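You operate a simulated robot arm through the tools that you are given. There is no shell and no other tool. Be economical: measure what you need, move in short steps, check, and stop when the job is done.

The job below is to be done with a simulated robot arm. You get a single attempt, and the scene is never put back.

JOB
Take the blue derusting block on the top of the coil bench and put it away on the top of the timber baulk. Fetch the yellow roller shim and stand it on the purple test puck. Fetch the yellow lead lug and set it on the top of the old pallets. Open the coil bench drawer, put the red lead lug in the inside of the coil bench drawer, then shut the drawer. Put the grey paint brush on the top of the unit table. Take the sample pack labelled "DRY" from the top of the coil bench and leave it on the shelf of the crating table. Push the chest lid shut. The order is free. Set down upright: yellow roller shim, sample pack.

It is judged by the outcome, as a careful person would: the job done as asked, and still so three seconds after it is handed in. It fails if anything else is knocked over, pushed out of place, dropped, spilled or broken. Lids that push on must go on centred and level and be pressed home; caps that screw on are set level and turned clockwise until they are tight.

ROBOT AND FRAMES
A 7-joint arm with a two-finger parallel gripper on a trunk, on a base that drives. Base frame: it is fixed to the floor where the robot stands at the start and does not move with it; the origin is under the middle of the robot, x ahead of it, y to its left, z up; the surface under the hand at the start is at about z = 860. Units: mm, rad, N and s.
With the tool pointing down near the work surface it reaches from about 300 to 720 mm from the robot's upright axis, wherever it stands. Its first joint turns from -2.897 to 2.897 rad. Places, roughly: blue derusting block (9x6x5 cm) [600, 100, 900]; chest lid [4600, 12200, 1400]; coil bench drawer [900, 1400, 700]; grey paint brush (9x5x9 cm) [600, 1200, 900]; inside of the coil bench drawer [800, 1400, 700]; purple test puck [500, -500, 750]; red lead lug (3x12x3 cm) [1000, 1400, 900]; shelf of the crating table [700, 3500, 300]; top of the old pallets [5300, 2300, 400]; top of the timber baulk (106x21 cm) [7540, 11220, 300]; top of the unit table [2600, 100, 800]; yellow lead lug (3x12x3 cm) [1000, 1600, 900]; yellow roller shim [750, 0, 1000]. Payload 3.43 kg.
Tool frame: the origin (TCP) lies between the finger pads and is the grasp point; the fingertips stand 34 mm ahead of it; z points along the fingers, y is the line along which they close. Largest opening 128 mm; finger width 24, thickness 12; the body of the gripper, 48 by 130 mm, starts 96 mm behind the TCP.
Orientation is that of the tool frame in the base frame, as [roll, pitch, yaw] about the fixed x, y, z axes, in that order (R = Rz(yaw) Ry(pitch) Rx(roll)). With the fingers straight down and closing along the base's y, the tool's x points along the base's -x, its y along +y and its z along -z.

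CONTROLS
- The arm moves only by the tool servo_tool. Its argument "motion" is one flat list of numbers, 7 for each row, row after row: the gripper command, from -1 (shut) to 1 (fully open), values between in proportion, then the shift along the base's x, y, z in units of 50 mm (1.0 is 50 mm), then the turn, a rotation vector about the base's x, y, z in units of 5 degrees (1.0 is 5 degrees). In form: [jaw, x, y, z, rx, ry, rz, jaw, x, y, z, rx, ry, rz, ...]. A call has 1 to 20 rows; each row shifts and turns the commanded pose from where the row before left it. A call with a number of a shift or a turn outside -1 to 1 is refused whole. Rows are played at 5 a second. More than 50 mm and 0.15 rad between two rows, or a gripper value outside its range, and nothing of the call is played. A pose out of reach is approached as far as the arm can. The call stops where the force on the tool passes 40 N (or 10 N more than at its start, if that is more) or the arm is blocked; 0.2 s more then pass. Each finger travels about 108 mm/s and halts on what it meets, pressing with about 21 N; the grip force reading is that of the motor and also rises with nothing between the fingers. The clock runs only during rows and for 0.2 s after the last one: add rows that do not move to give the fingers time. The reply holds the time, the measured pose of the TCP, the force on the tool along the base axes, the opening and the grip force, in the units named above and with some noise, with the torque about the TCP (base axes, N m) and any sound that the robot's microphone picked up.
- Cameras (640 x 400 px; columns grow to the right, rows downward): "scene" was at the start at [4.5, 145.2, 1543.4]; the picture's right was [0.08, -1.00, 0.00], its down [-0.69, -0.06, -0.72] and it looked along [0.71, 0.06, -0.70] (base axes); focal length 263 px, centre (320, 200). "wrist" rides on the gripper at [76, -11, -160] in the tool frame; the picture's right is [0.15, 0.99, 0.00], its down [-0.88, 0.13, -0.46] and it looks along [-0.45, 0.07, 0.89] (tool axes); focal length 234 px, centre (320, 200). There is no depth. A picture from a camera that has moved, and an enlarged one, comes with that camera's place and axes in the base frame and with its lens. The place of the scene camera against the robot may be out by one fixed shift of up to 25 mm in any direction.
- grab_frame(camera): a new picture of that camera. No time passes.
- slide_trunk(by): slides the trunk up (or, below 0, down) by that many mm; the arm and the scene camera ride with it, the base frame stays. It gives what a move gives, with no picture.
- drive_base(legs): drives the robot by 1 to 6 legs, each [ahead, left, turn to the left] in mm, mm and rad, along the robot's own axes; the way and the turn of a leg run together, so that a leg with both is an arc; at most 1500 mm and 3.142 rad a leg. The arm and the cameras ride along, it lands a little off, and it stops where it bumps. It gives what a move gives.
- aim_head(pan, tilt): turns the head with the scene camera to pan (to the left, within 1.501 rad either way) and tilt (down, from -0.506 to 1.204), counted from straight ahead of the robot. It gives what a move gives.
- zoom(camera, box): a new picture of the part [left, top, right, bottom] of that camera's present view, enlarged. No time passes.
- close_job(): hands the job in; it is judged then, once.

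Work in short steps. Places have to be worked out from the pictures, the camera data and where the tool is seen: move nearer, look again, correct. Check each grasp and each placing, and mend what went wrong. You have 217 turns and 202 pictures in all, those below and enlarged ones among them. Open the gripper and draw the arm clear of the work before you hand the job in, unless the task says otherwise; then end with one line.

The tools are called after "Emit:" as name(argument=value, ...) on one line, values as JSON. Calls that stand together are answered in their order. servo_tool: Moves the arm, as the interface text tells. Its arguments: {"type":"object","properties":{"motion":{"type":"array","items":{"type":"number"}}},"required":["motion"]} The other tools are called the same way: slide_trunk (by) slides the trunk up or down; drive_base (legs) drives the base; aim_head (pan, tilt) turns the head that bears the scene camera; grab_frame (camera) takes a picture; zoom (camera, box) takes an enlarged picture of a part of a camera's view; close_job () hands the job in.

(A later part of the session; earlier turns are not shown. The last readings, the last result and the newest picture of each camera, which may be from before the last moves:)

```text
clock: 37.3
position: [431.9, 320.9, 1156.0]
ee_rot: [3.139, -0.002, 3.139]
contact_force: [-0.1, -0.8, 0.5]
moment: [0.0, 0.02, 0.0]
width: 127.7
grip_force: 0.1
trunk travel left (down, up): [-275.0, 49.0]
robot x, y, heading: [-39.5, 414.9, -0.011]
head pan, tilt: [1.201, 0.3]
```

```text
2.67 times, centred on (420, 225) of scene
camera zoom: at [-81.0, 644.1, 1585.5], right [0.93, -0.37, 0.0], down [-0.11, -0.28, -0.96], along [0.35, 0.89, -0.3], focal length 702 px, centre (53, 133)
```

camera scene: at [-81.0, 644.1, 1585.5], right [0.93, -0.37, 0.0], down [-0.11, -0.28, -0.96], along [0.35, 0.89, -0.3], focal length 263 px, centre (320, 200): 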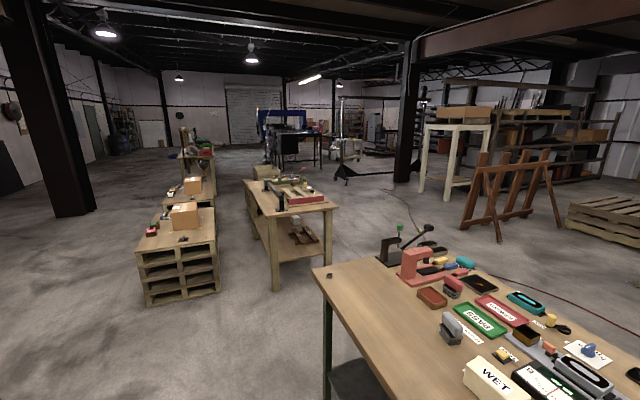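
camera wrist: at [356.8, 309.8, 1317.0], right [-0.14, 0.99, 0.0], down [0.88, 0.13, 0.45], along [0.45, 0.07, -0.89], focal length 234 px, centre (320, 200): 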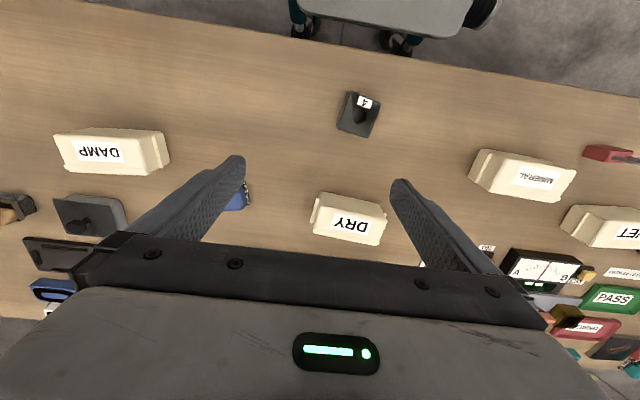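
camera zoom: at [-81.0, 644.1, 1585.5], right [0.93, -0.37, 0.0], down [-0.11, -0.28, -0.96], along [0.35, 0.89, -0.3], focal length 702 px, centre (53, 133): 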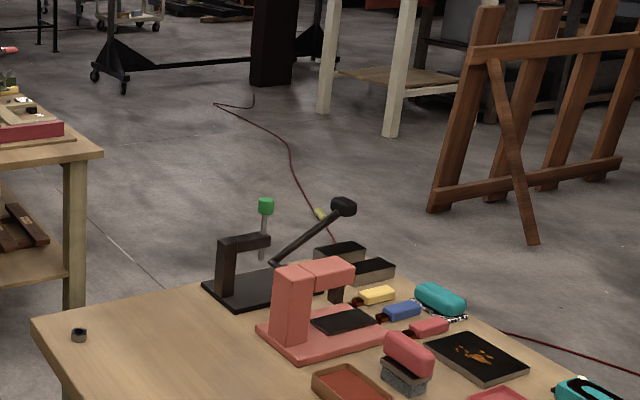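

Emit:
zoom(camera="scene", box=[220, 160, 350, 300])

```text
2.86 times, centred on (285, 230) of scene
camera zoom: at [-81.0, 644.1, 1585.5], right [0.93, -0.37, 0.0], down [-0.11, -0.28, -0.96], along [0.35, 0.89, -0.3], focal length 752 px, centre (420, 114)
```

zoom: 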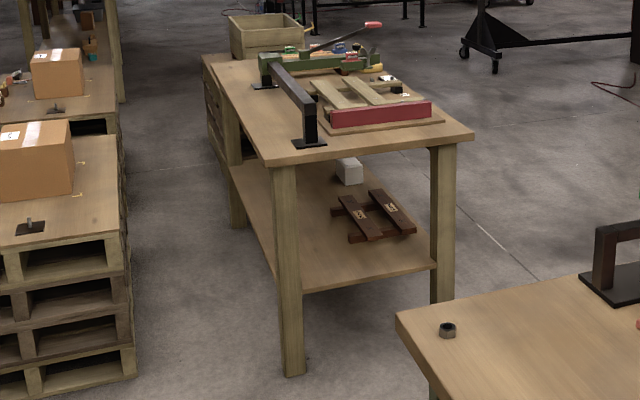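

The shelf (z≈300, near edge y≈2800) is open at its near end, so I want to carry the pack with a 45° tilt along its long axis. I drive ahead 50 and turn the hand 87°.

Emit:
drive_base(legs=[[50, 0, 0]])

Emit:
servo_tool(motion=[0.6, 0, 0, 0, 0, 0, 0.967, 0.6, 0, 0, 0, 0, 0, 0.967, 0.6, 0, 0, 0, 0, 0, 0.967, 0.6, 0, 0, 0, 0, 0, 0.967, 0.6, 0, 0, 0, 0, 0, 0.967, 0.6, 0, 0, 0, 0, 0, 0.967, 0.6, 0, 0, 0, 0, 0, 0.967, 0.6, 0, 0, 0, 0, 0, 0.967, 0.6, 0, 0, 0, 0, 0, 0.967, 0.6, 0, 0, 0, 0, 0, 0.967, 0.6, 0, 0, 0, 0, 0, 0.967, 0.6, 0, 0, 0, 0, 0, 0.967, 0.6, 0, 0, 0, 0, 0, 0.967, 0.6, 0, 0, 0, 0, 0, 0.967, 0.6, 0, 0, 0, 0, 0, 0.967, 0.6, 0, 0, 0, 0, 0, 0.967, 0.6, 0, 0, 0, 0, 0, 0.967, 0.6, 0, 0, 0, 0, 0, 0.967, 0.6, 0, 0, 0, 0, 0, 0])

```text
clock: 38.2
position: [483.3, 321.1, 1155.6]
ee_rot: [3.141, -0.001, 3.139]
contact_force: [0.3, 0.1, -0.2]
moment: [-0.01, 0.0, -0.03]
width: 128.0
grip_force: 0.1
trunk travel left (down, up): [-275.0, 49.0]
robot x, y, heading: [11.7, 418.3, -0.004]
head pan, tilt: [1.201, 0.3]
```

```text
clock: 42.2
position: [484.3, 319.9, 1157.3]
ee_rot: [3.139, 0.0, -1.624]
contact_force: [0.1, -0.3, -0.3]
moment: [-0.01, 0.03, 0.01]
width: 102.3
grip_force: 0.1
trunk travel left (down, up): [-275.0, 49.0]
robot x, y, heading: [13.6, 419.6, -0.003]
head pan, tilt: [1.201, 0.3]
```

Yaw is right; now I tilt 45° toward +y while moving above the pack, then look.

Emit:
servo_tool(motion=[0.6, 0.26, -0.02, -0.28, 0.999, -0.05, 0, 0.6, 0.26, -0.02, -0.28, 0.999, -0.05, 0, 0.6, 0.26, -0.02, -0.28, 0.999, -0.05, 0, 0.6, 0.26, -0.02, -0.28, 0.999, -0.05, 0, 0.6, 0.26, -0.02, -0.28, 0.999, -0.05, 0, 0.6, 0.26, -0.02, -0.28, 0.999, -0.05, 0, 0.6, 0.26, -0.02, -0.28, 0.999, -0.05, 0, 0.6, 0.26, -0.02, -0.28, 0.999, -0.05, 0, 0.6, 0.26, -0.02, -0.28, 0.999, -0.05, 0, 0.6, 0, 0, 0, 0, 0, 0])

Emit:
grab_frame(camera="wrist")

Emit:
aim_head(pan=0.0, tilt=0.75)

Emit:
grab_frame(camera="scene")

```text
clock: 44.4
position: [600.2, 311.5, 1029.0]
ee_rot: [3.138, 0.785, -1.628]
contact_force: [0.0, 0.8, 0.2]
moment: [0.05, 0.0, 0.01]
width: 102.6
grip_force: 0.1
trunk travel left (down, up): [-275.0, 49.0]
robot x, y, heading: [15.4, 420.2, -0.008]
head pan, tilt: [1.201, 0.3]
```

```text
159 pictures are left
camera wrist: at [603.5, 144.6, 1090.1], right [-0.99, -0.05, -0.1], down [-0.11, 0.31, 0.95], along [-0.02, 0.95, -0.31], focal length 234 px, centre (320, 200)
```

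wrist: 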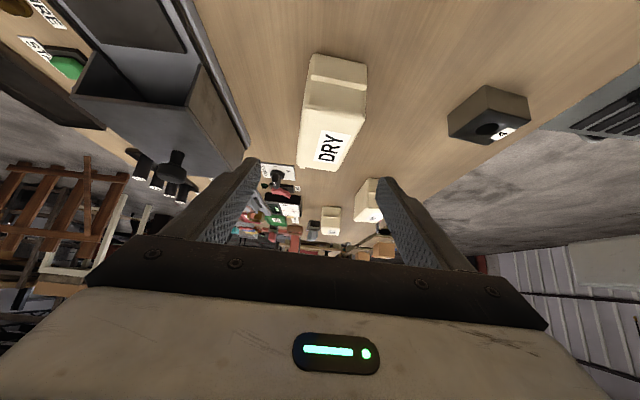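

```text
clock: 45.8
position: [601.4, 309.7, 1029.9]
ee_rot: [3.135, 0.783, -1.629]
contact_force: [0.0, -0.6, 0.5]
moment: [-0.02, -0.02, 0.0]
width: 102.5
grip_force: 0.0
trunk travel left (down, up): [-275.0, 49.0]
robot x, y, heading: [7.9, 418.7, -0.003]
head pan, tilt: [0.0, 0.75]
```

```text
158 pictures are left
camera scene: at [18.4, 556.5, 1545.2], right [-0.01, -1.0, 0.0], down [-0.68, 0.0, -0.73], along [0.73, 0.0, -0.68], focal length 263 px, centre (320, 200)
```

scene: 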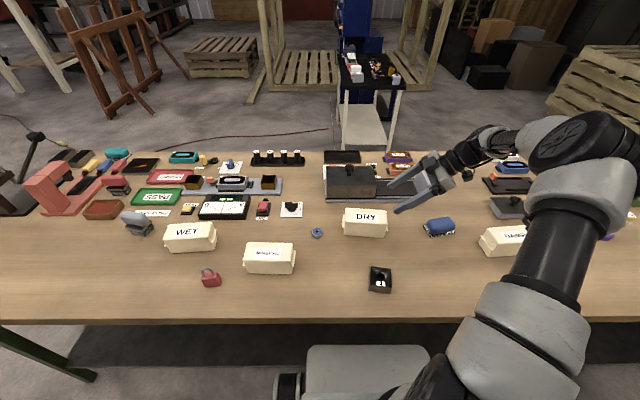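

I zoom the wrist picture to read the pack's shape exactly.

Emit:
zoom(camera="wrist", box=[250, 40, 410, 180])

```text
2.86 times, centred on (330, 110) of wrist
camera zoom: at [603.2, 144.7, 1090.3], right [-0.99, -0.05, -0.1], down [-0.11, 0.31, 0.94], along [-0.02, 0.95, -0.31], focal length 669 px, centre (291, 457)
```

zoom: 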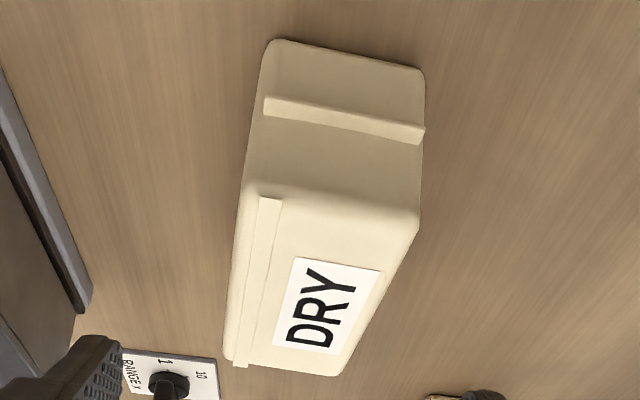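

The pack runs parallel to the hand, 9 mm off toward -x. I correct, drop 55 mm and go in along the tool axis.

Emit:
servo_tool(motion=[0.6, -0.18, 0, -0.55, 0, 0, 0, 0.6, 0, 0, -0.45, 0, 0, 0, 0.6, 0.02, 0.35, -0.35, 0, 0, 0, 0.6, 0.02, 0.45, -0.4, 0, 0, 0, 0.6, 0.02, 0.45, -0.4, 0, 0, 0, 0.6, 0.02, 0.45, -0.4, 0, 0, 0, 0.6, 0, 0, 0, 0, 0, 0])

Emit:
grab_frame(camera="wrist")

Emit:
zoom(camera="scene", box=[320, 160, 480, 260])

```text
clock: 47.4
position: [595.4, 396.1, 900.5]
ee_rot: [3.135, 0.784, -1.628]
contact_force: [0.6, 0.8, -0.1]
moment: [0.01, -0.03, 0.02]
width: 102.1
grip_force: 0.1
trunk travel left (down, up): [-275.0, 49.0]
robot x, y, heading: [8.2, 418.9, -0.002]
head pan, tilt: [0.0, 0.75]
```

```text
156 pictures are left
camera wrist: at [598.2, 229.8, 961.0], right [-0.99, -0.05, -0.1], down [-0.11, 0.31, 0.94], along [-0.02, 0.95, -0.31], focal length 234 px, centre (320, 200)
```

wrist: 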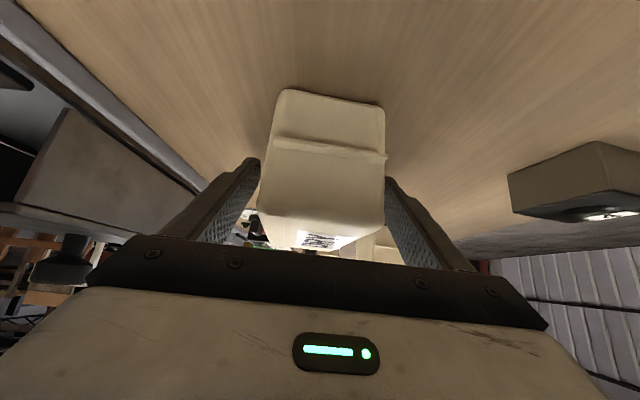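

```text
4.00 times, centred on (400, 210) of scene
camera zoom: at [18.5, 556.5, 1545.2], right [-0.01, -1.0, 0.0], down [-0.68, 0.0, -0.73], along [0.73, 0.0, -0.68], focal length 1054 px, centre (0, 160)
```

zoom: 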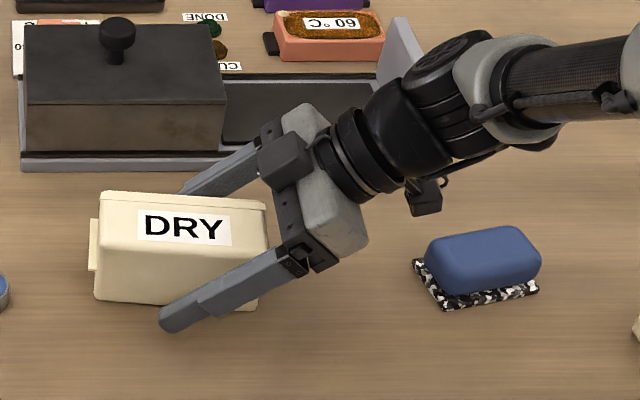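

Fingers straddle the pack; close and lift.

Emit:
servo_tool(motion=[-1, 0, 0, 0, 0, 0, 0, -1, 0, 0, 0, 0, 0, 0, -1, 0, 0, 0, 0, 0, 0, -1, 0, 0, 0, 0, 0, 0, -1, 0, 0, 0.5, 0, 0, 0, -1, 0, 0, 1, 0, 0, 0, -1, 0, 0, 1, 0, 0, 0, -1, 0, 0, 1, 0, 0, 0, -1, 0, 0, 0, 0, 0, 0])

Emit:
zoom(camera="scene", box=[300, 100, 500, 260])

```text
clock: 49.4
position: [594.9, 398.3, 1074.5]
ee_rot: [3.134, 0.784, -1.628]
contact_force: [-0.2, -0.3, -4.4]
moment: [-0.07, -0.02, -0.01]
width: 67.8
grip_force: 20.8
trunk travel left (down, up): [-275.0, 49.0]
robot x, y, heading: [15.2, 419.8, -0.005]
head pan, tilt: [0.0, 0.75]
```

```text
2.50 times, centred on (400, 180) of scene
camera zoom: at [18.6, 556.5, 1545.2], right [-0.01, -1.0, 0.0], down [-0.68, 0.0, -0.73], along [0.73, 0.0, -0.68], focal length 658 px, centre (120, 250)
```

zoom: 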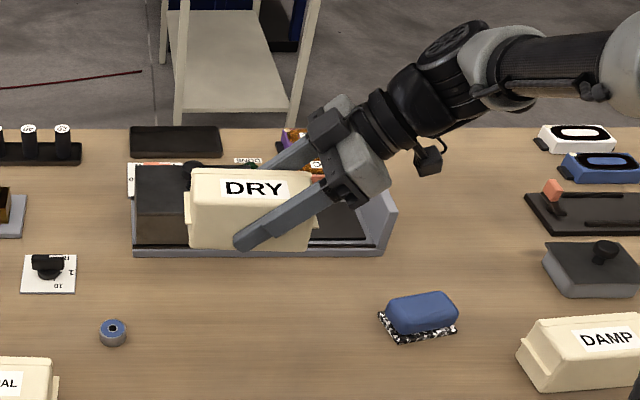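

Pack held level (about 0.45 kg). I back away from the bench 450 mm, then bring the hand to point ahead of the robot.

Emit:
drive_base(legs=[[-480, 0, 0]])

Emit:
servo_tool(motion=[-1, -0.3, 0, 0, 0, 0, -1, -1, -0.3, 0, 0, 0, 0, -1, -1, -0.3, 0, 0, 0, 0, -1, -1, -0.3, 0, 0, 0, 0, -1, -1, -0.3, 0, 0, 0, 0, -1, -1, -0.3, 0, 0, 0, 0, -1, -1, -0.3, 0, 0, 0, 0, -1, -1, -0.3, 0, 0, 0, 0, -1, -1, 0, 0, 0, 0, 0, -1, -1, 0, 0, 0, 0, 0, -1, -1, 0, 0, 0, 0, 0, -1, -1, 0, 0, 0, 0, 0, -1, -1, 0, 0, 0, 0, 0, -1, -1, 0, 0, 0, 0, 0, -1, -1, 0, 0, 0, 0, 0, -1, -1, 0, 0, 0, 0, 0, -1, -1, 0, 0, 0, 0, 0, -1, -1, 0, 0, 0, 0, 0, 0])

Emit:
grab_frame(camera="scene")

```text
clock: 52.3
position: [107.5, 400.7, 1072.7]
ee_rot: [3.134, 0.784, -1.624]
contact_force: [-0.8, -0.3, -4.3]
moment: [-0.11, 0.01, -0.02]
width: 67.8
grip_force: 20.8
trunk travel left (down, up): [-275.0, 49.0]
robot x, y, heading: [-473.8, 423.7, -0.001]
head pan, tilt: [0.0, 0.75]
```

```text
clock: 56.1
position: [-9.3, 399.5, 1073.1]
ee_rot: [3.135, 0.782, -3.109]
contact_force: [-0.3, 0.0, -3.7]
moment: [-0.02, 0.02, 0.01]
width: 68.0
grip_force: 20.6
out of reach, approached as far as the arm can: row 17
trunk travel left (down, up): [-275.0, 49.0]
robot x, y, heading: [-478.9, 422.5, 0.002]
head pan, tilt: [0.0, 0.75]
```

```text
153 pictures are left
camera scene: at [-467.8, 558.5, 1545.2], right [0.0, -1.0, 0.0], down [-0.68, 0.0, -0.73], along [0.73, 0.0, -0.68], focal length 263 px, centre (320, 200)
```

scene: 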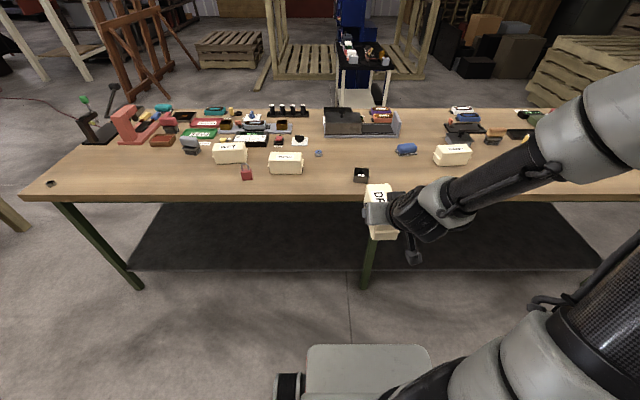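

Close enough. I strafe left to y≈2220 (the gap between bench end and crating table), keeping the heading, then check the view.

Emit:
drive_base(legs=[[0, 900, 0], [0, 900, 0]])

Emit:
aim_head(pan=0.3, tilt=0.6)

Emit:
grab_frame(camera="scene")

```text
clock: 73.7
position: [-27.6, 2212.9, 1073.3]
ee_rot: [3.136, 0.781, -3.085]
contact_force: [-0.7, -0.6, -3.9]
moment: [0.02, 0.02, 0.0]
width: 68.0
grip_force: 20.4
trunk travel left (down, up): [-275.0, 49.0]
robot x, y, heading: [-494.9, 2223.7, 0.021]
head pan, tilt: [0.0, 0.75]
```

```text
clock: 74.5
position: [-27.0, 2214.6, 1074.8]
ee_rot: [3.134, 0.78, -3.086]
contact_force: [-0.1, 0.1, -4.4]
moment: [0.02, 0.06, -0.03]
width: 67.7
grip_force: 20.4
trunk travel left (down, up): [-275.0, 49.0]
robot x, y, heading: [-488.1, 2222.5, 0.017]
head pan, tilt: [0.3, 0.6]
```

```text
152 pictures are left
camera scene: at [-489.0, 2388.1, 1558.0], right [0.31, -0.95, 0.0], down [-0.54, -0.18, -0.82], along [0.78, 0.26, -0.57], focal length 263 px, centre (320, 200)
```

scene: 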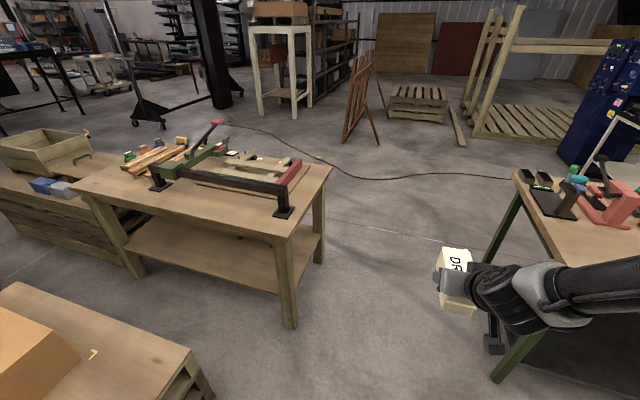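

The corridor between bench end (y≈1700) and table (y≈2780) is clear. I drive through it to the table's right side.

Emit:
drive_base(legs=[[1100, 0, -0.017], [1150, 0, 0]])

Emit:
aim_head(pan=1.4, tilt=0.5)

Emit:
grab_frame(camera="scene")

Emit:
aim_head(pan=-1.4, tilt=0.6)

Emit:
grab_frame(camera="scene")

```text
clock: 85.7
position: [2241.2, 2193.3, 1074.2]
ee_rot: [3.136, 0.782, -3.117]
contact_force: [0.4, 0.3, -4.2]
moment: [0.0, 0.05, 0.02]
width: 68.2
grip_force: 21.1
trunk travel left (down, up): [-275.0, 49.0]
robot x, y, heading: [1774.7, 2218.1, -0.011]
head pan, tilt: [0.3, 0.6]
```

```text
clock: 87.0
position: [2242.1, 2194.4, 1073.4]
ee_rot: [3.133, 0.782, -3.117]
contact_force: [0.4, 0.6, -5.6]
moment: [0.0, 0.03, 0.0]
width: 67.9
grip_force: 21.6
trunk travel left (down, up): [-275.0, 49.0]
robot x, y, heading: [1777.0, 2217.7, -0.011]
head pan, tilt: [1.4, 0.499]
```

```text
151 pictures are left
camera scene: at [1717.1, 2446.8, 1567.2], right [0.98, -0.18, 0.0], down [-0.09, -0.47, -0.88], along [0.16, 0.86, -0.48], focal length 263 px, centre (320, 200)
```

scene: 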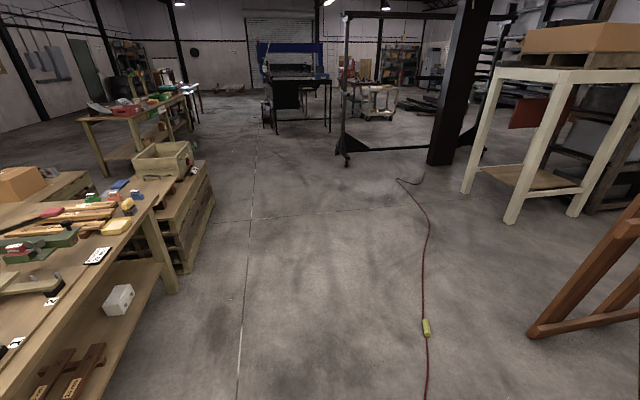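

```text
clock: 89.5
position: [2240.5, 2194.3, 1074.1]
ee_rot: [3.134, 0.781, -3.116]
contact_force: [-0.3, 0.4, -4.3]
moment: [0.0, 0.01, -0.04]
width: 67.8
grip_force: 21.0
trunk travel left (down, up): [-275.0, 49.0]
robot x, y, heading: [1777.3, 2219.9, -0.011]
head pan, tilt: [-1.4, 0.6]
```

```text
150 pictures are left
camera scene: at [1714.7, 2270.1, 1558.1], right [-0.99, -0.16, 0.0], down [-0.09, 0.56, -0.83], along [0.13, -0.81, -0.56], focal length 263 px, centre (320, 200)
```

scene: 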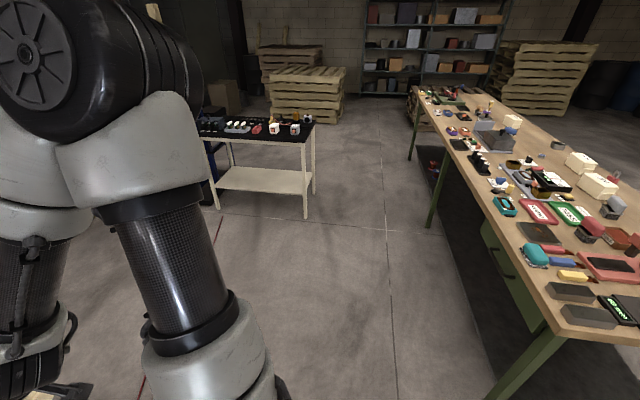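

The floor at the table's right is free, and I can see the drawer fronts on the bench's far side. I move to y≈2960 and turn to face the shelf (−x).

Emit:
drive_base(legs=[[0, 740, 0], [0, 0, 1.576], [0, 0, 1.576]])

Emit:
aim_head(pan=0.0, tilt=0.6)

Emit:
grab_frame(camera="scene")

```text
clock: 105.1
position: [1317.9, 2961.2, 1073.3]
ee_rot: [3.135, 0.781, 0.079]
contact_force: [-0.2, 0.6, -4.5]
moment: [-0.01, -0.08, 0.01]
width: 67.8
grip_force: 21.6
trunk travel left (down, up): [-275.0, 49.0]
robot x, y, heading: [1784.4, 2964.0, -3.099]
head pan, tilt: [-1.4, 0.6]
```

```text
clock: 106.6
position: [1318.4, 2962.9, 1074.6]
ee_rot: [3.135, 0.781, 0.079]
contact_force: [0.0, 0.4, -3.9]
moment: [0.02, -0.04, -0.02]
width: 67.9
grip_force: 21.1
trunk travel left (down, up): [-275.0, 49.0]
robot x, y, heading: [1782.5, 2963.7, -3.094]
head pan, tilt: [0.0, 0.6]
```

```text
149 pictures are left
camera scene: at [1803.5, 2822.8, 1558.1], right [-0.04, 1.0, 0.0], down [0.56, 0.02, -0.82], along [-0.82, -0.04, -0.57], focal length 263 px, centre (320, 200)
```

scene: 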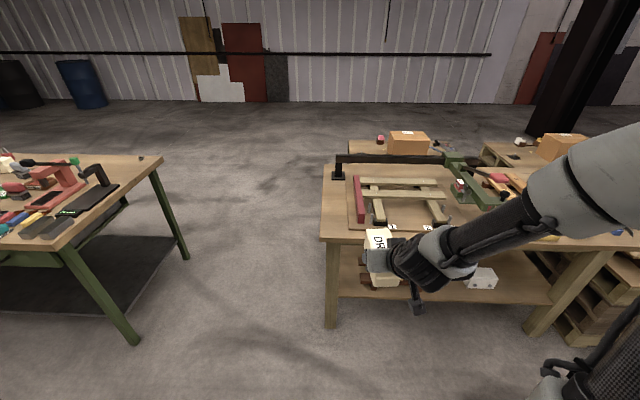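

I lower the trunk fully and bring the arm down in front of the shelf.

Emit:
slide_trunk(by=-275)

Emit:
servo_tool(motion=[-1, -0.3, 0, -0.95, 0, 0, 0, -1, -0.3, 0, -0.95, 0, 0, 0, -1, -0.3, 0, -0.95, 0, 0, 0, -1, -0.3, 0, -0.95, 0, 0, 0, -1, -0.3, 0, -0.95, 0, 0, 0, -1, -0.3, 0, -0.95, 0, 0, 0, -1, 0, 0, 0, 0, 0, 0])

Emit:
grab_frame(camera="wrist")

Emit:
grab_frame(camera="scene")

```text
clock: 109.4
position: [1317.5, 2962.2, 797.9]
ee_rot: [3.136, 0.782, 0.08]
contact_force: [0.1, -0.1, -4.8]
moment: [0.02, -0.06, -0.01]
width: 68.0
grip_force: 20.8
trunk travel left (down, up): [0.0, 324.0]
robot x, y, heading: [1782.1, 2966.9, -3.097]
head pan, tilt: [0.0, 0.6]
```

```text
clock: 111.0
position: [1228.4, 2963.6, 512.4]
ee_rot: [3.135, 0.782, 0.079]
contact_force: [-0.5, 0.6, -5.1]
moment: [0.0, -0.06, -0.04]
width: 67.8
grip_force: 21.2
trunk travel left (down, up): [0.0, 324.0]
robot x, y, heading: [1784.6, 2961.3, -3.098]
head pan, tilt: [0.0, 0.6]
```

```text
148 pictures are left
camera wrist: at [1394.1, 2988.8, 573.7], right [0.19, -0.98, -0.1], down [-0.29, -0.15, 0.94], along [-0.94, -0.15, -0.31], focal length 234 px, centre (320, 200)
```

wrist: 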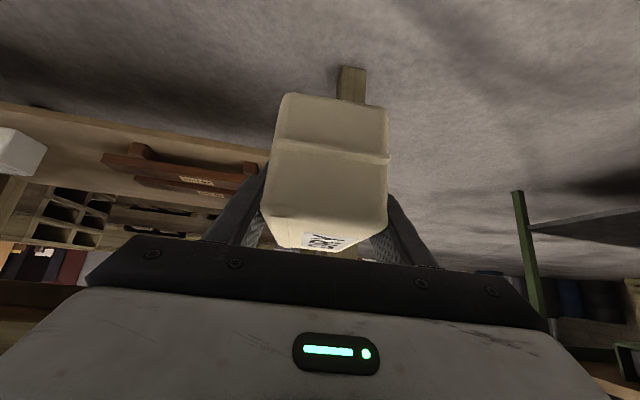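

```text
147 pictures are left
camera scene: at [1803.5, 2822.7, 1283.1], right [-0.04, 1.0, 0.0], down [0.56, 0.02, -0.82], along [-0.82, -0.04, -0.57], focal length 263 px, centre (320, 200)
```

scene: 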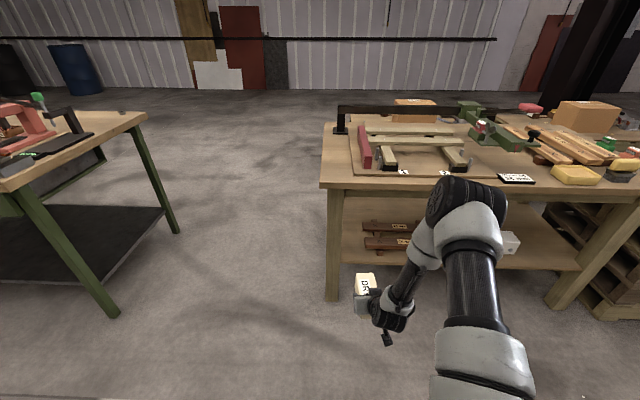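

The jig leaves a narrow strip by the leg; the gap between the jig (ends y≈3490) and the white box (y≈3700) is wider. I strafe right about 630 mm and look.

Emit:
drive_base(legs=[[0, -630, -0.04]])

Emit:
grab_frame(camera="wrist")

Emit:
aim_head(pan=0.3, tilt=0.6)

Emit:
grab_frame(camera="scene")

```text
clock: 117.5
position: [1215.6, 3612.3, 513.2]
ee_rot: [3.134, 0.782, 0.034]
contact_force: [-0.1, 0.4, -3.5]
moment: [-0.04, -0.04, 0.02]
width: 67.9
grip_force: 20.8
trunk travel left (down, up): [0.0, 324.0]
robot x, y, heading: [1769.2, 3589.6, -3.141]
head pan, tilt: [0.0, 0.6]
```

```text
146 pictures are left
camera wrist: at [1381.9, 3630.7, 574.1], right [0.14, -0.98, -0.1], down [-0.3, -0.14, 0.94], along [-0.94, -0.11, -0.31], focal length 234 px, centre (320, 200)
```

wrist: 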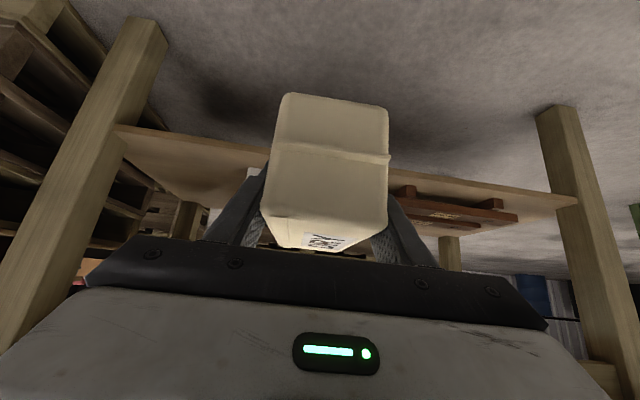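

```text
clock: 118.3
position: [1216.0, 3612.0, 512.5]
ee_rot: [3.134, 0.78, 0.035]
contact_force: [0.3, 0.1, -4.0]
moment: [-0.02, -0.03, -0.01]
width: 67.8
grip_force: 20.7
trunk travel left (down, up): [0.0, 324.0]
robot x, y, heading: [1768.2, 3591.5, -3.138]
head pan, tilt: [0.3, 0.6]
```

```text
145 pictures are left
camera scene: at [1787.8, 3421.8, 1283.1], right [-0.3, 0.96, 0.0], down [0.54, 0.17, -0.82], along [-0.79, -0.24, -0.57], focal length 263 px, centre (320, 200)
```

scene: 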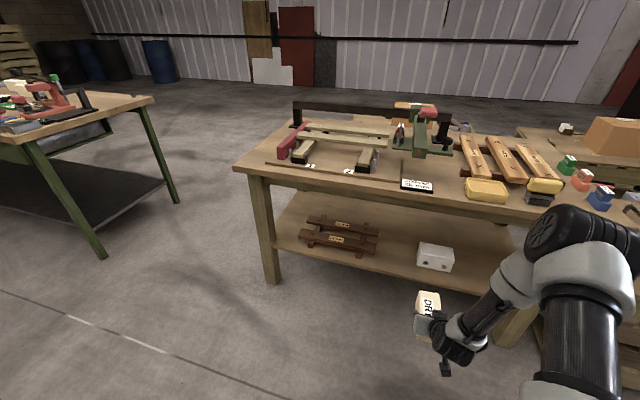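

The gap (y≈3415–3626) is good. I strafe left 92 mm, lower to carry height just over the shelf, and look again.

Emit:
drive_base(legs=[[0, 92, 0]])

Emit:
servo_tool(motion=[-1, 0, 0, -0.75, 0, 0, 0, -1, 0, 0, -0.75, 0, 0, 0, -1, 0, 0, -0.6, 0, 0, 0, -1, 0, 0, 0, 0, 0, 0])

Emit:
grab_frame(camera="wrist")

Emit:
grab_frame(camera="scene")

```text
clock: 119.8
position: [1216.3, 3523.7, 512.5]
ee_rot: [3.134, 0.78, 0.034]
contact_force: [0.0, -0.3, -4.1]
moment: [-0.02, -0.04, 0.03]
width: 67.9
grip_force: 20.8
trunk travel left (down, up): [0.0, 324.0]
robot x, y, heading: [1768.4, 3498.2, 3.136]
head pan, tilt: [0.3, 0.6]
```

```text
clock: 120.8
position: [1214.7, 3521.0, 407.8]
ee_rot: [3.136, 0.781, 0.035]
contact_force: [-0.1, 0.6, -4.9]
moment: [-0.01, -0.03, 0.02]
width: 68.2
grip_force: 20.9
trunk travel left (down, up): [0.0, 324.0]
robot x, y, heading: [1768.5, 3498.2, 3.134]
head pan, tilt: [0.3, 0.6]
```

```text
144 pictures are left
camera wrist: at [1379.8, 3540.1, 469.0], right [0.14, -0.98, -0.1], down [-0.3, -0.14, 0.94], along [-0.94, -0.11, -0.31], focal length 234 px, centre (320, 200)
```

wrist: 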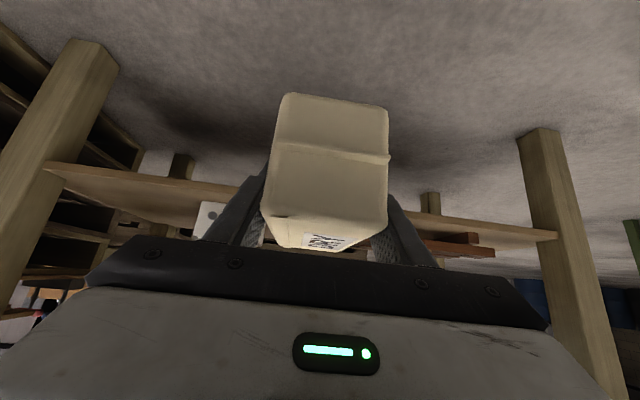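

```text
143 pictures are left
camera scene: at [1787.4, 3331.0, 1283.1], right [-0.29, 0.96, 0.0], down [0.54, 0.17, -0.82], along [-0.79, -0.24, -0.57], focal length 263 px, centre (320, 200)
```

scene: 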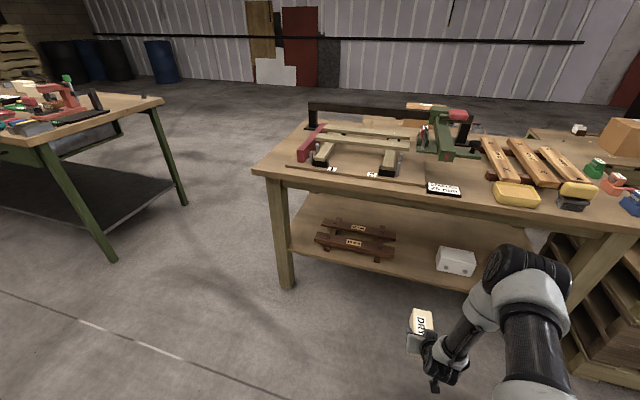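

The pack bottom (~368) clears the shelf (~300–313). I drive ahead 400 mm so the pack goes over the shelf edge into the gap.

Emit:
drive_base(legs=[[390, 0, 0.005]])

Emit:
grab_frame(camera="wrist")

Emit:
grab_frame(camera="scene")

```text
clock: 123.3
position: [834.7, 3520.4, 405.2]
ee_rot: [3.132, 0.764, 0.032]
contact_force: [0.1, 1.3, -4.8]
moment: [-0.03, -0.04, -0.01]
width: 67.9
grip_force: 20.9
trunk travel left (down, up): [0.0, 324.0]
robot x, y, heading: [1381.5, 3499.8, -3.141]
head pan, tilt: [0.3, 0.6]
stopped in leg 1: the robot was blocked; the commanded pose is now the measured one
```

```text
142 pictures are left
camera wrist: at [1000.1, 3538.6, 469.2], right [0.15, -0.98, -0.09], down [-0.32, -0.14, 0.94], along [-0.94, -0.11, -0.33], focal length 234 px, centre (320, 200)
```

wrist: 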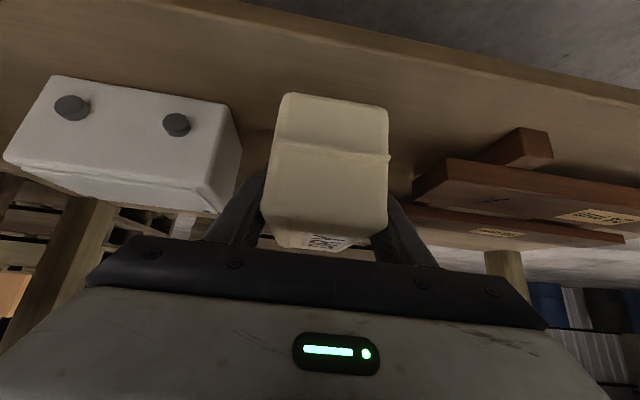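

```text
141 pictures are left
camera scene: at [1402.1, 3330.2, 1283.1], right [-0.3, 0.96, 0.0], down [0.54, 0.17, -0.83], along [-0.79, -0.24, -0.56], focal length 263 px, centre (320, 200)
```

scene: 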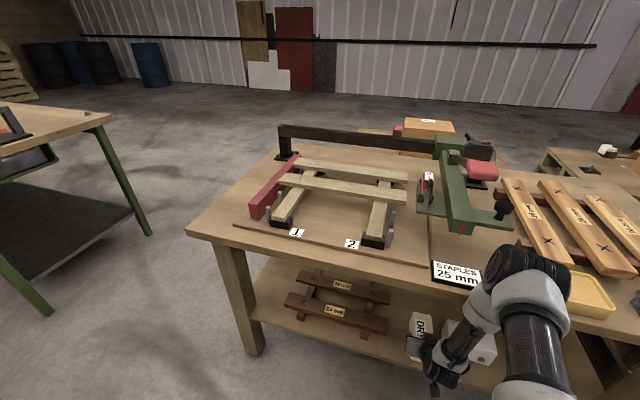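

The forearm seems to meet the tabletop edge. I back off 150 mm and instead reach in with the arm more extended (flatter forearm).

Emit:
drive_base(legs=[[-150, 0, 0]])

Emit:
servo_tool(motion=[-1, -0.5, 0, 0, 0, 0.1, 0, -1, -0.5, 0, 0, 0, 0.1, 0, -1, -0.5, 0, 0, 0, 0, 0, -1, -0.5, 0, 0, 0, 0, 0, -1, 0, 0, 0, 0, 0, 0])

Emit:
grab_frame(camera="scene")

```text
clock: 124.7
position: [983.0, 3522.0, 402.7]
ee_rot: [3.13, 0.762, 0.03]
contact_force: [0.5, 0.1, -4.4]
moment: [-0.03, -0.03, 0.04]
width: 67.9
grip_force: 21.5
trunk travel left (down, up): [0.0, 324.0]
robot x, y, heading: [1530.9, 3498.6, 3.14]
head pan, tilt: [0.3, 0.6]
```

```text
clock: 125.9
position: [883.2, 3520.6, 403.1]
ee_rot: [3.131, 0.779, 0.031]
contact_force: [-0.4, -0.3, -4.3]
moment: [-0.01, -0.06, 0.0]
width: 67.9
grip_force: 21.3
trunk travel left (down, up): [0.0, 324.0]
robot x, y, heading: [1526.2, 3497.3, 3.138]
head pan, tilt: [0.3, 0.6]
```

```text
140 pictures are left
camera scene: at [1547.0, 3330.8, 1283.1], right [-0.29, 0.96, 0.0], down [0.54, 0.17, -0.82], along [-0.79, -0.24, -0.57], focal length 263 px, centre (320, 200)
```

scene: 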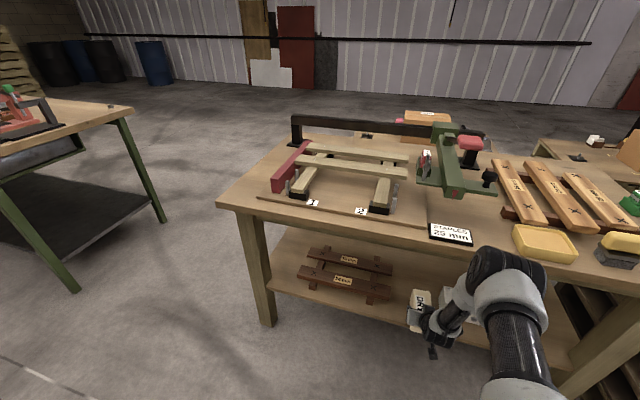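

Now the forearm has margin; I extend the last ~95 mm over the shelf and look.

Emit:
servo_tool(motion=[-1, -0.5, 0, 0, 0, 0, 0, -1, -0.5, 0, 0, 0, 0, 0, -1, -0.5, 0, 0, 0, 0, 0, -1, -0.4, 0, 0, 0, 0, 0, -1, 0, 0, 0, 0, 0, 0])

Emit:
grab_frame(camera="wrist")

Emit:
zoom(camera="scene", box=[280, 220, 600, 400])

```text
clock: 127.1
position: [789.4, 3518.7, 402.8]
ee_rot: [3.13, 0.778, 0.032]
contact_force: [-0.6, -0.4, -4.4]
moment: [-0.03, -0.05, 0.04]
width: 68.1
grip_force: 21.0
trunk travel left (down, up): [0.0, 324.0]
robot x, y, heading: [1532.7, 3497.3, 3.138]
head pan, tilt: [0.3, 0.6]
```

```text
139 pictures are left
camera wrist: at [954.5, 3538.3, 464.6], right [0.14, -0.99, -0.1], down [-0.3, -0.14, 0.94], along [-0.94, -0.11, -0.32], focal length 234 px, centre (320, 200)
```

wrist: 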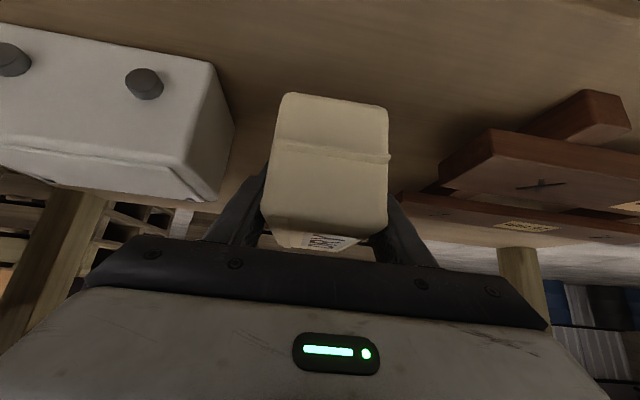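

```text
2.00 times, centred on (440, 310) of scene
camera zoom: at [1547.0, 3330.8, 1283.1], right [-0.29, 0.96, 0.0], down [0.54, 0.17, -0.82], along [-0.79, -0.24, -0.57], focal length 527 px, centre (80, -20)
```

zoom: 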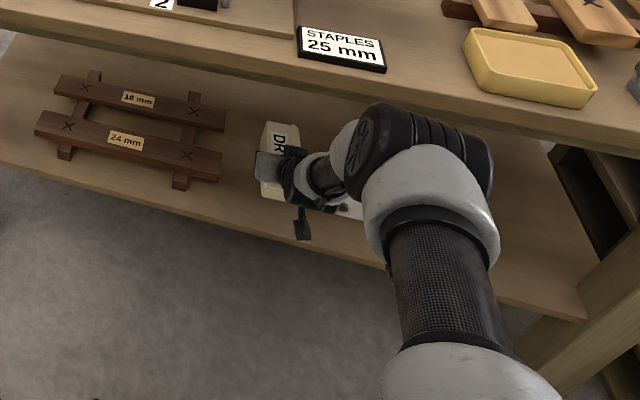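

Clearances on both sides are fine; shift 12 mm from the white box and lower, then feel for the shelf.

Emit:
servo_tool(motion=[-1, 0, -0.24, -0.4, 0, 0, 0, -1, 0, 0, -0.4, 0, 0, 0, -1, 0, 0, 0, 0, 0, 0])

Emit:
servo_tool(motion=[-1, 0, 0, -0.1, 0, 0, 0, -1, 0, 0, -0.08, 0, 0, 0, -1, 0, 0, 0, 0, 0, 0])

Emit:
grab_frame(camera="wrist")

```text
clock: 127.9
position: [792.1, 3510.0, 362.5]
ee_rot: [3.132, 0.778, 0.032]
contact_force: [0.1, 0.5, -4.2]
moment: [-0.03, -0.03, 0.0]
width: 67.9
grip_force: 21.3
trunk travel left (down, up): [0.0, 324.0]
robot x, y, heading: [1528.7, 3499.2, 3.136]
head pan, tilt: [0.3, 0.6]
```

```text
clock: 128.7
position: [786.9, 3509.8, 359.3]
ee_rot: [3.133, 0.788, 0.032]
contact_force: [1.6, 1.3, 22.4]
moment: [0.98, -0.08, -0.24]
width: 67.7
grip_force: 21.5
trunk travel left (down, up): [0.0, 324.0]
robot x, y, heading: [1530.6, 3496.9, 3.137]
head pan, tilt: [0.3, 0.6]
```

```text
137 pictures are left
camera wrist: at [953.4, 3528.1, 419.1], right [0.14, -0.99, -0.1], down [-0.29, -0.14, 0.95], along [-0.95, -0.11, -0.31], focal length 234 px, centre (320, 200)
```

wrist: 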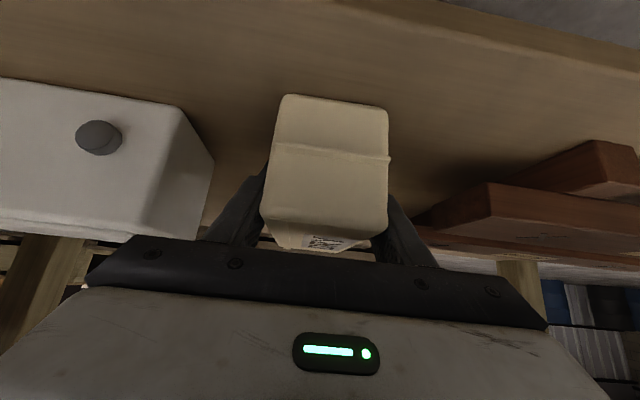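

Shelf contact felt (22 N). I ease off, release, and retreat up and back along the tool axis.

Emit:
servo_tool(motion=[-1, 0, 0, 0.05, 0, 0, 0, 0.15, 0, 0, 0, 0, 0, 0, 0.3, 0, 0, 0, 0, 0, 0, 0.4, 0, 0, 0, 0, 0, 0, 0.4, 0, 0, 0, 0, 0, 0])

Emit:
grab_frame(camera="wrist")

```text
clock: 129.9
position: [790.9, 3509.3, 355.6]
ee_rot: [3.13, 0.777, 0.032]
contact_force: [0.3, 0.3, -0.4]
moment: [0.01, 0.03, 0.02]
width: 89.6
grip_force: 0.1
trunk travel left (down, up): [0.0, 324.0]
robot x, y, heading: [1531.3, 3499.3, 3.141]
head pan, tilt: [0.3, 0.6]
```

```text
136 pictures are left
camera wrist: at [956.0, 3527.7, 417.4], right [0.14, -0.99, -0.1], down [-0.3, -0.14, 0.94], along [-0.94, -0.11, -0.32], focal length 234 px, centre (320, 200)
```

wrist: 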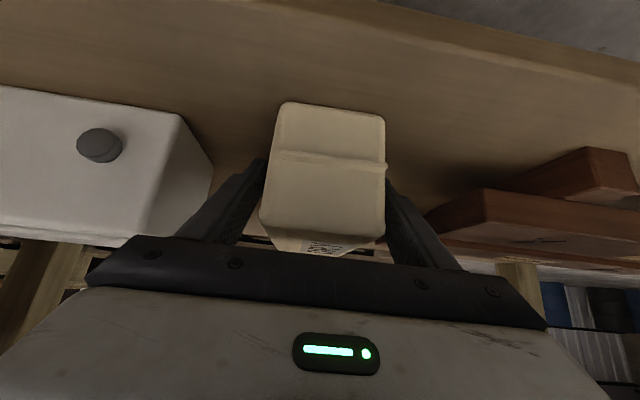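

The pack sits level on the shelf. Retreat along the tool axis, then straight back.

Emit:
servo_tool(motion=[0.4, 0.5, 0.02, 0.5, 0, 0, 0, 0.4, 0.6, 0.02, 0.6, 0, 0, 0, 0.4, 0.6, 0.02, 0.4, 0, 0, 0, 0.4, 1, 0, 0, 0, 0, 0, 0.4, 1, 0, 0, 0, 0, 0, 0.4, 1, 0, 0, 0, 0, 0, 0.4, 0, 0, 0, 0, 0, 0])

Emit:
drive_base(legs=[[-300, 0, 0]])

Emit:
grab_frame(camera="scene")

Emit:
slide_trunk(by=275)

```text
clock: 131.5
position: [1024.7, 3511.8, 430.1]
ee_rot: [3.131, 0.778, 0.031]
contact_force: [0.3, 0.1, -0.5]
moment: [-0.02, -0.04, 0.01]
width: 89.4
grip_force: 0.1
trunk travel left (down, up): [0.0, 324.0]
robot x, y, heading: [1529.8, 3496.2, 3.142]
head pan, tilt: [0.3, 0.6]
```

```text
clock: 133.6
position: [1328.9, 3511.2, 428.5]
ee_rot: [3.132, 0.778, 0.032]
contact_force: [0.6, -0.3, 0.0]
moment: [0.02, -0.02, -0.02]
width: 89.4
grip_force: 0.1
trunk travel left (down, up): [0.0, 324.0]
robot x, y, heading: [1830.9, 3498.2, 3.141]
head pan, tilt: [0.3, 0.6]
```

```text
135 pictures are left
camera scene: at [1851.6, 3330.4, 1283.1], right [-0.29, 0.96, 0.0], down [0.54, 0.17, -0.83], along [-0.79, -0.24, -0.56], focal length 263 px, centre (320, 200)
```

scene: 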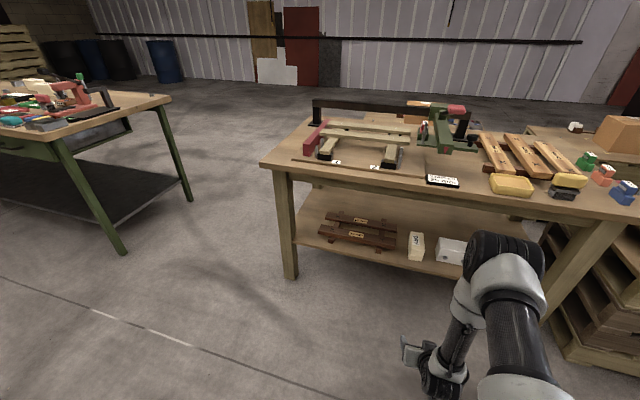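

```text
clock: 136.4
position: [1329.4, 3509.9, 703.7]
ee_rot: [3.132, 0.779, 0.031]
contact_force: [-0.1, 0.2, 0.1]
moment: [0.01, -0.02, -0.02]
width: 89.4
grip_force: 0.0
trunk travel left (down, up): [-275.0, 49.0]
robot x, y, heading: [1833.7, 3499.8, 3.14]
head pan, tilt: [0.3, 0.6]
```

DRY is in place. Next the drawer side of the bench: I straighten and raise the hand and strafe to y≈1480.

Emit:
servo_tool(motion=[0.4, 0, 0, 0.95, 0, -1, 0, 0.4, 0, 0, 0.95, 0, -1, 0, 0.4, 0, 0, 0.95, 0, -1, 0, 0.4, 0, 0, 0.95, 0, -1, 0, 0.4, 0, 0, 0.95, 0, -1, 0, 0.4, 0, 0, 0.95, 0, -1, 0, 0.4, 0, 0, 0.95, 0, -1, 0, 0.4, 0, 0, 0.95, 0, -1, 0, 0.4, 0, 0, 0.95, 0, -0.9, 0, 0.4, 0, 0, 0, 0, 0, -0.35])

Emit:
drive_base(legs=[[0, 1010, 0], [0, 1010, 0]])

Emit:
aim_head(pan=0.0, tilt=0.65)

Emit:
grab_frame(camera="scene")

```text
clock: 138.6
position: [1329.0, 3510.8, 1134.7]
ee_rot: [3.108, 0.003, -0.007]
contact_force: [-0.5, 0.7, 0.5]
moment: [0.02, 0.01, 0.03]
width: 89.7
grip_force: 0.0
trunk travel left (down, up): [-275.0, 49.0]
robot x, y, heading: [1833.4, 3500.8, 3.14]
head pan, tilt: [0.3, 0.6]
```

```text
clock: 158.4
position: [1293.1, 1484.0, 1133.5]
ee_rot: [3.107, 0.002, -0.037]
contact_force: [0.2, 0.5, -1.2]
moment: [0.0, 0.03, 0.0]
width: 89.7
grip_force: 0.0
trunk travel left (down, up): [-275.0, 49.0]
robot x, y, heading: [1794.8, 1456.4, 3.111]
head pan, tilt: [0.3, 0.6]
```

```text
clock: 159.2
position: [1293.0, 1483.9, 1133.7]
ee_rot: [3.107, 0.001, -0.035]
contact_force: [0.4, -0.4, 0.8]
moment: [0.02, 0.0, -0.03]
width: 89.7
grip_force: 0.2
trunk travel left (down, up): [-275.0, 49.0]
robot x, y, heading: [1795.6, 1459.1, 3.112]
head pan, tilt: [0.0, 0.649]
```

```text
134 pictures are left
camera scene: at [1808.5, 1315.3, 1553.8], right [0.03, 1.0, 0.0], down [0.6, -0.02, -0.8], along [-0.8, 0.02, -0.6], focal length 263 px, centre (320, 200)
```

scene: 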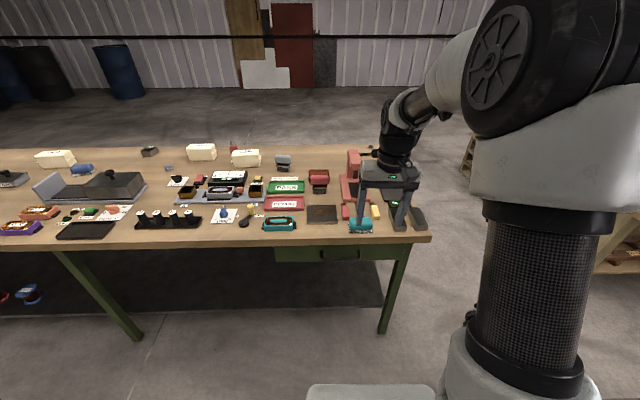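

I see the green drawer with a handle under the bench edge. Zooms of drawer and lugs.

Emit:
zoom(camera="scene", box=[250, 190, 450, 315])

Emit:
grab_frame(camera="wrist")

```text
3.20 times, centred on (350, 252) of scene
camera zoom: at [1808.5, 1315.3, 1553.8], right [0.03, 1.0, 0.0], down [0.6, -0.02, -0.8], along [-0.8, 0.02, -0.6], focal length 843 px, centre (224, 32)
```

zoom: 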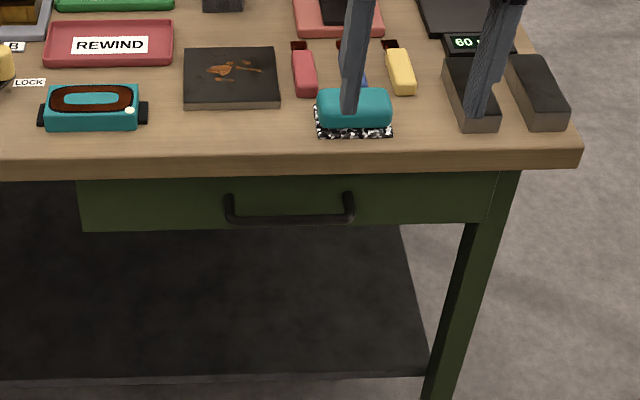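

```text
132 pictures are left
camera wrist: at [1369.9, 1497.8, 1293.4], right [0.11, -0.99, 0.03], down [-0.88, -0.08, 0.46], along [-0.46, -0.08, -0.89], focal length 234 px, centre (320, 200)
```

wrist: 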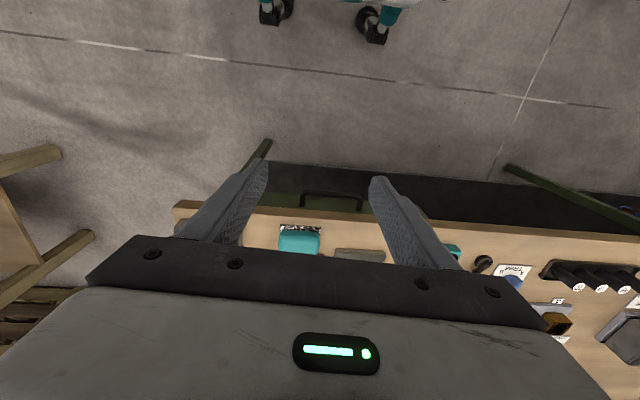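

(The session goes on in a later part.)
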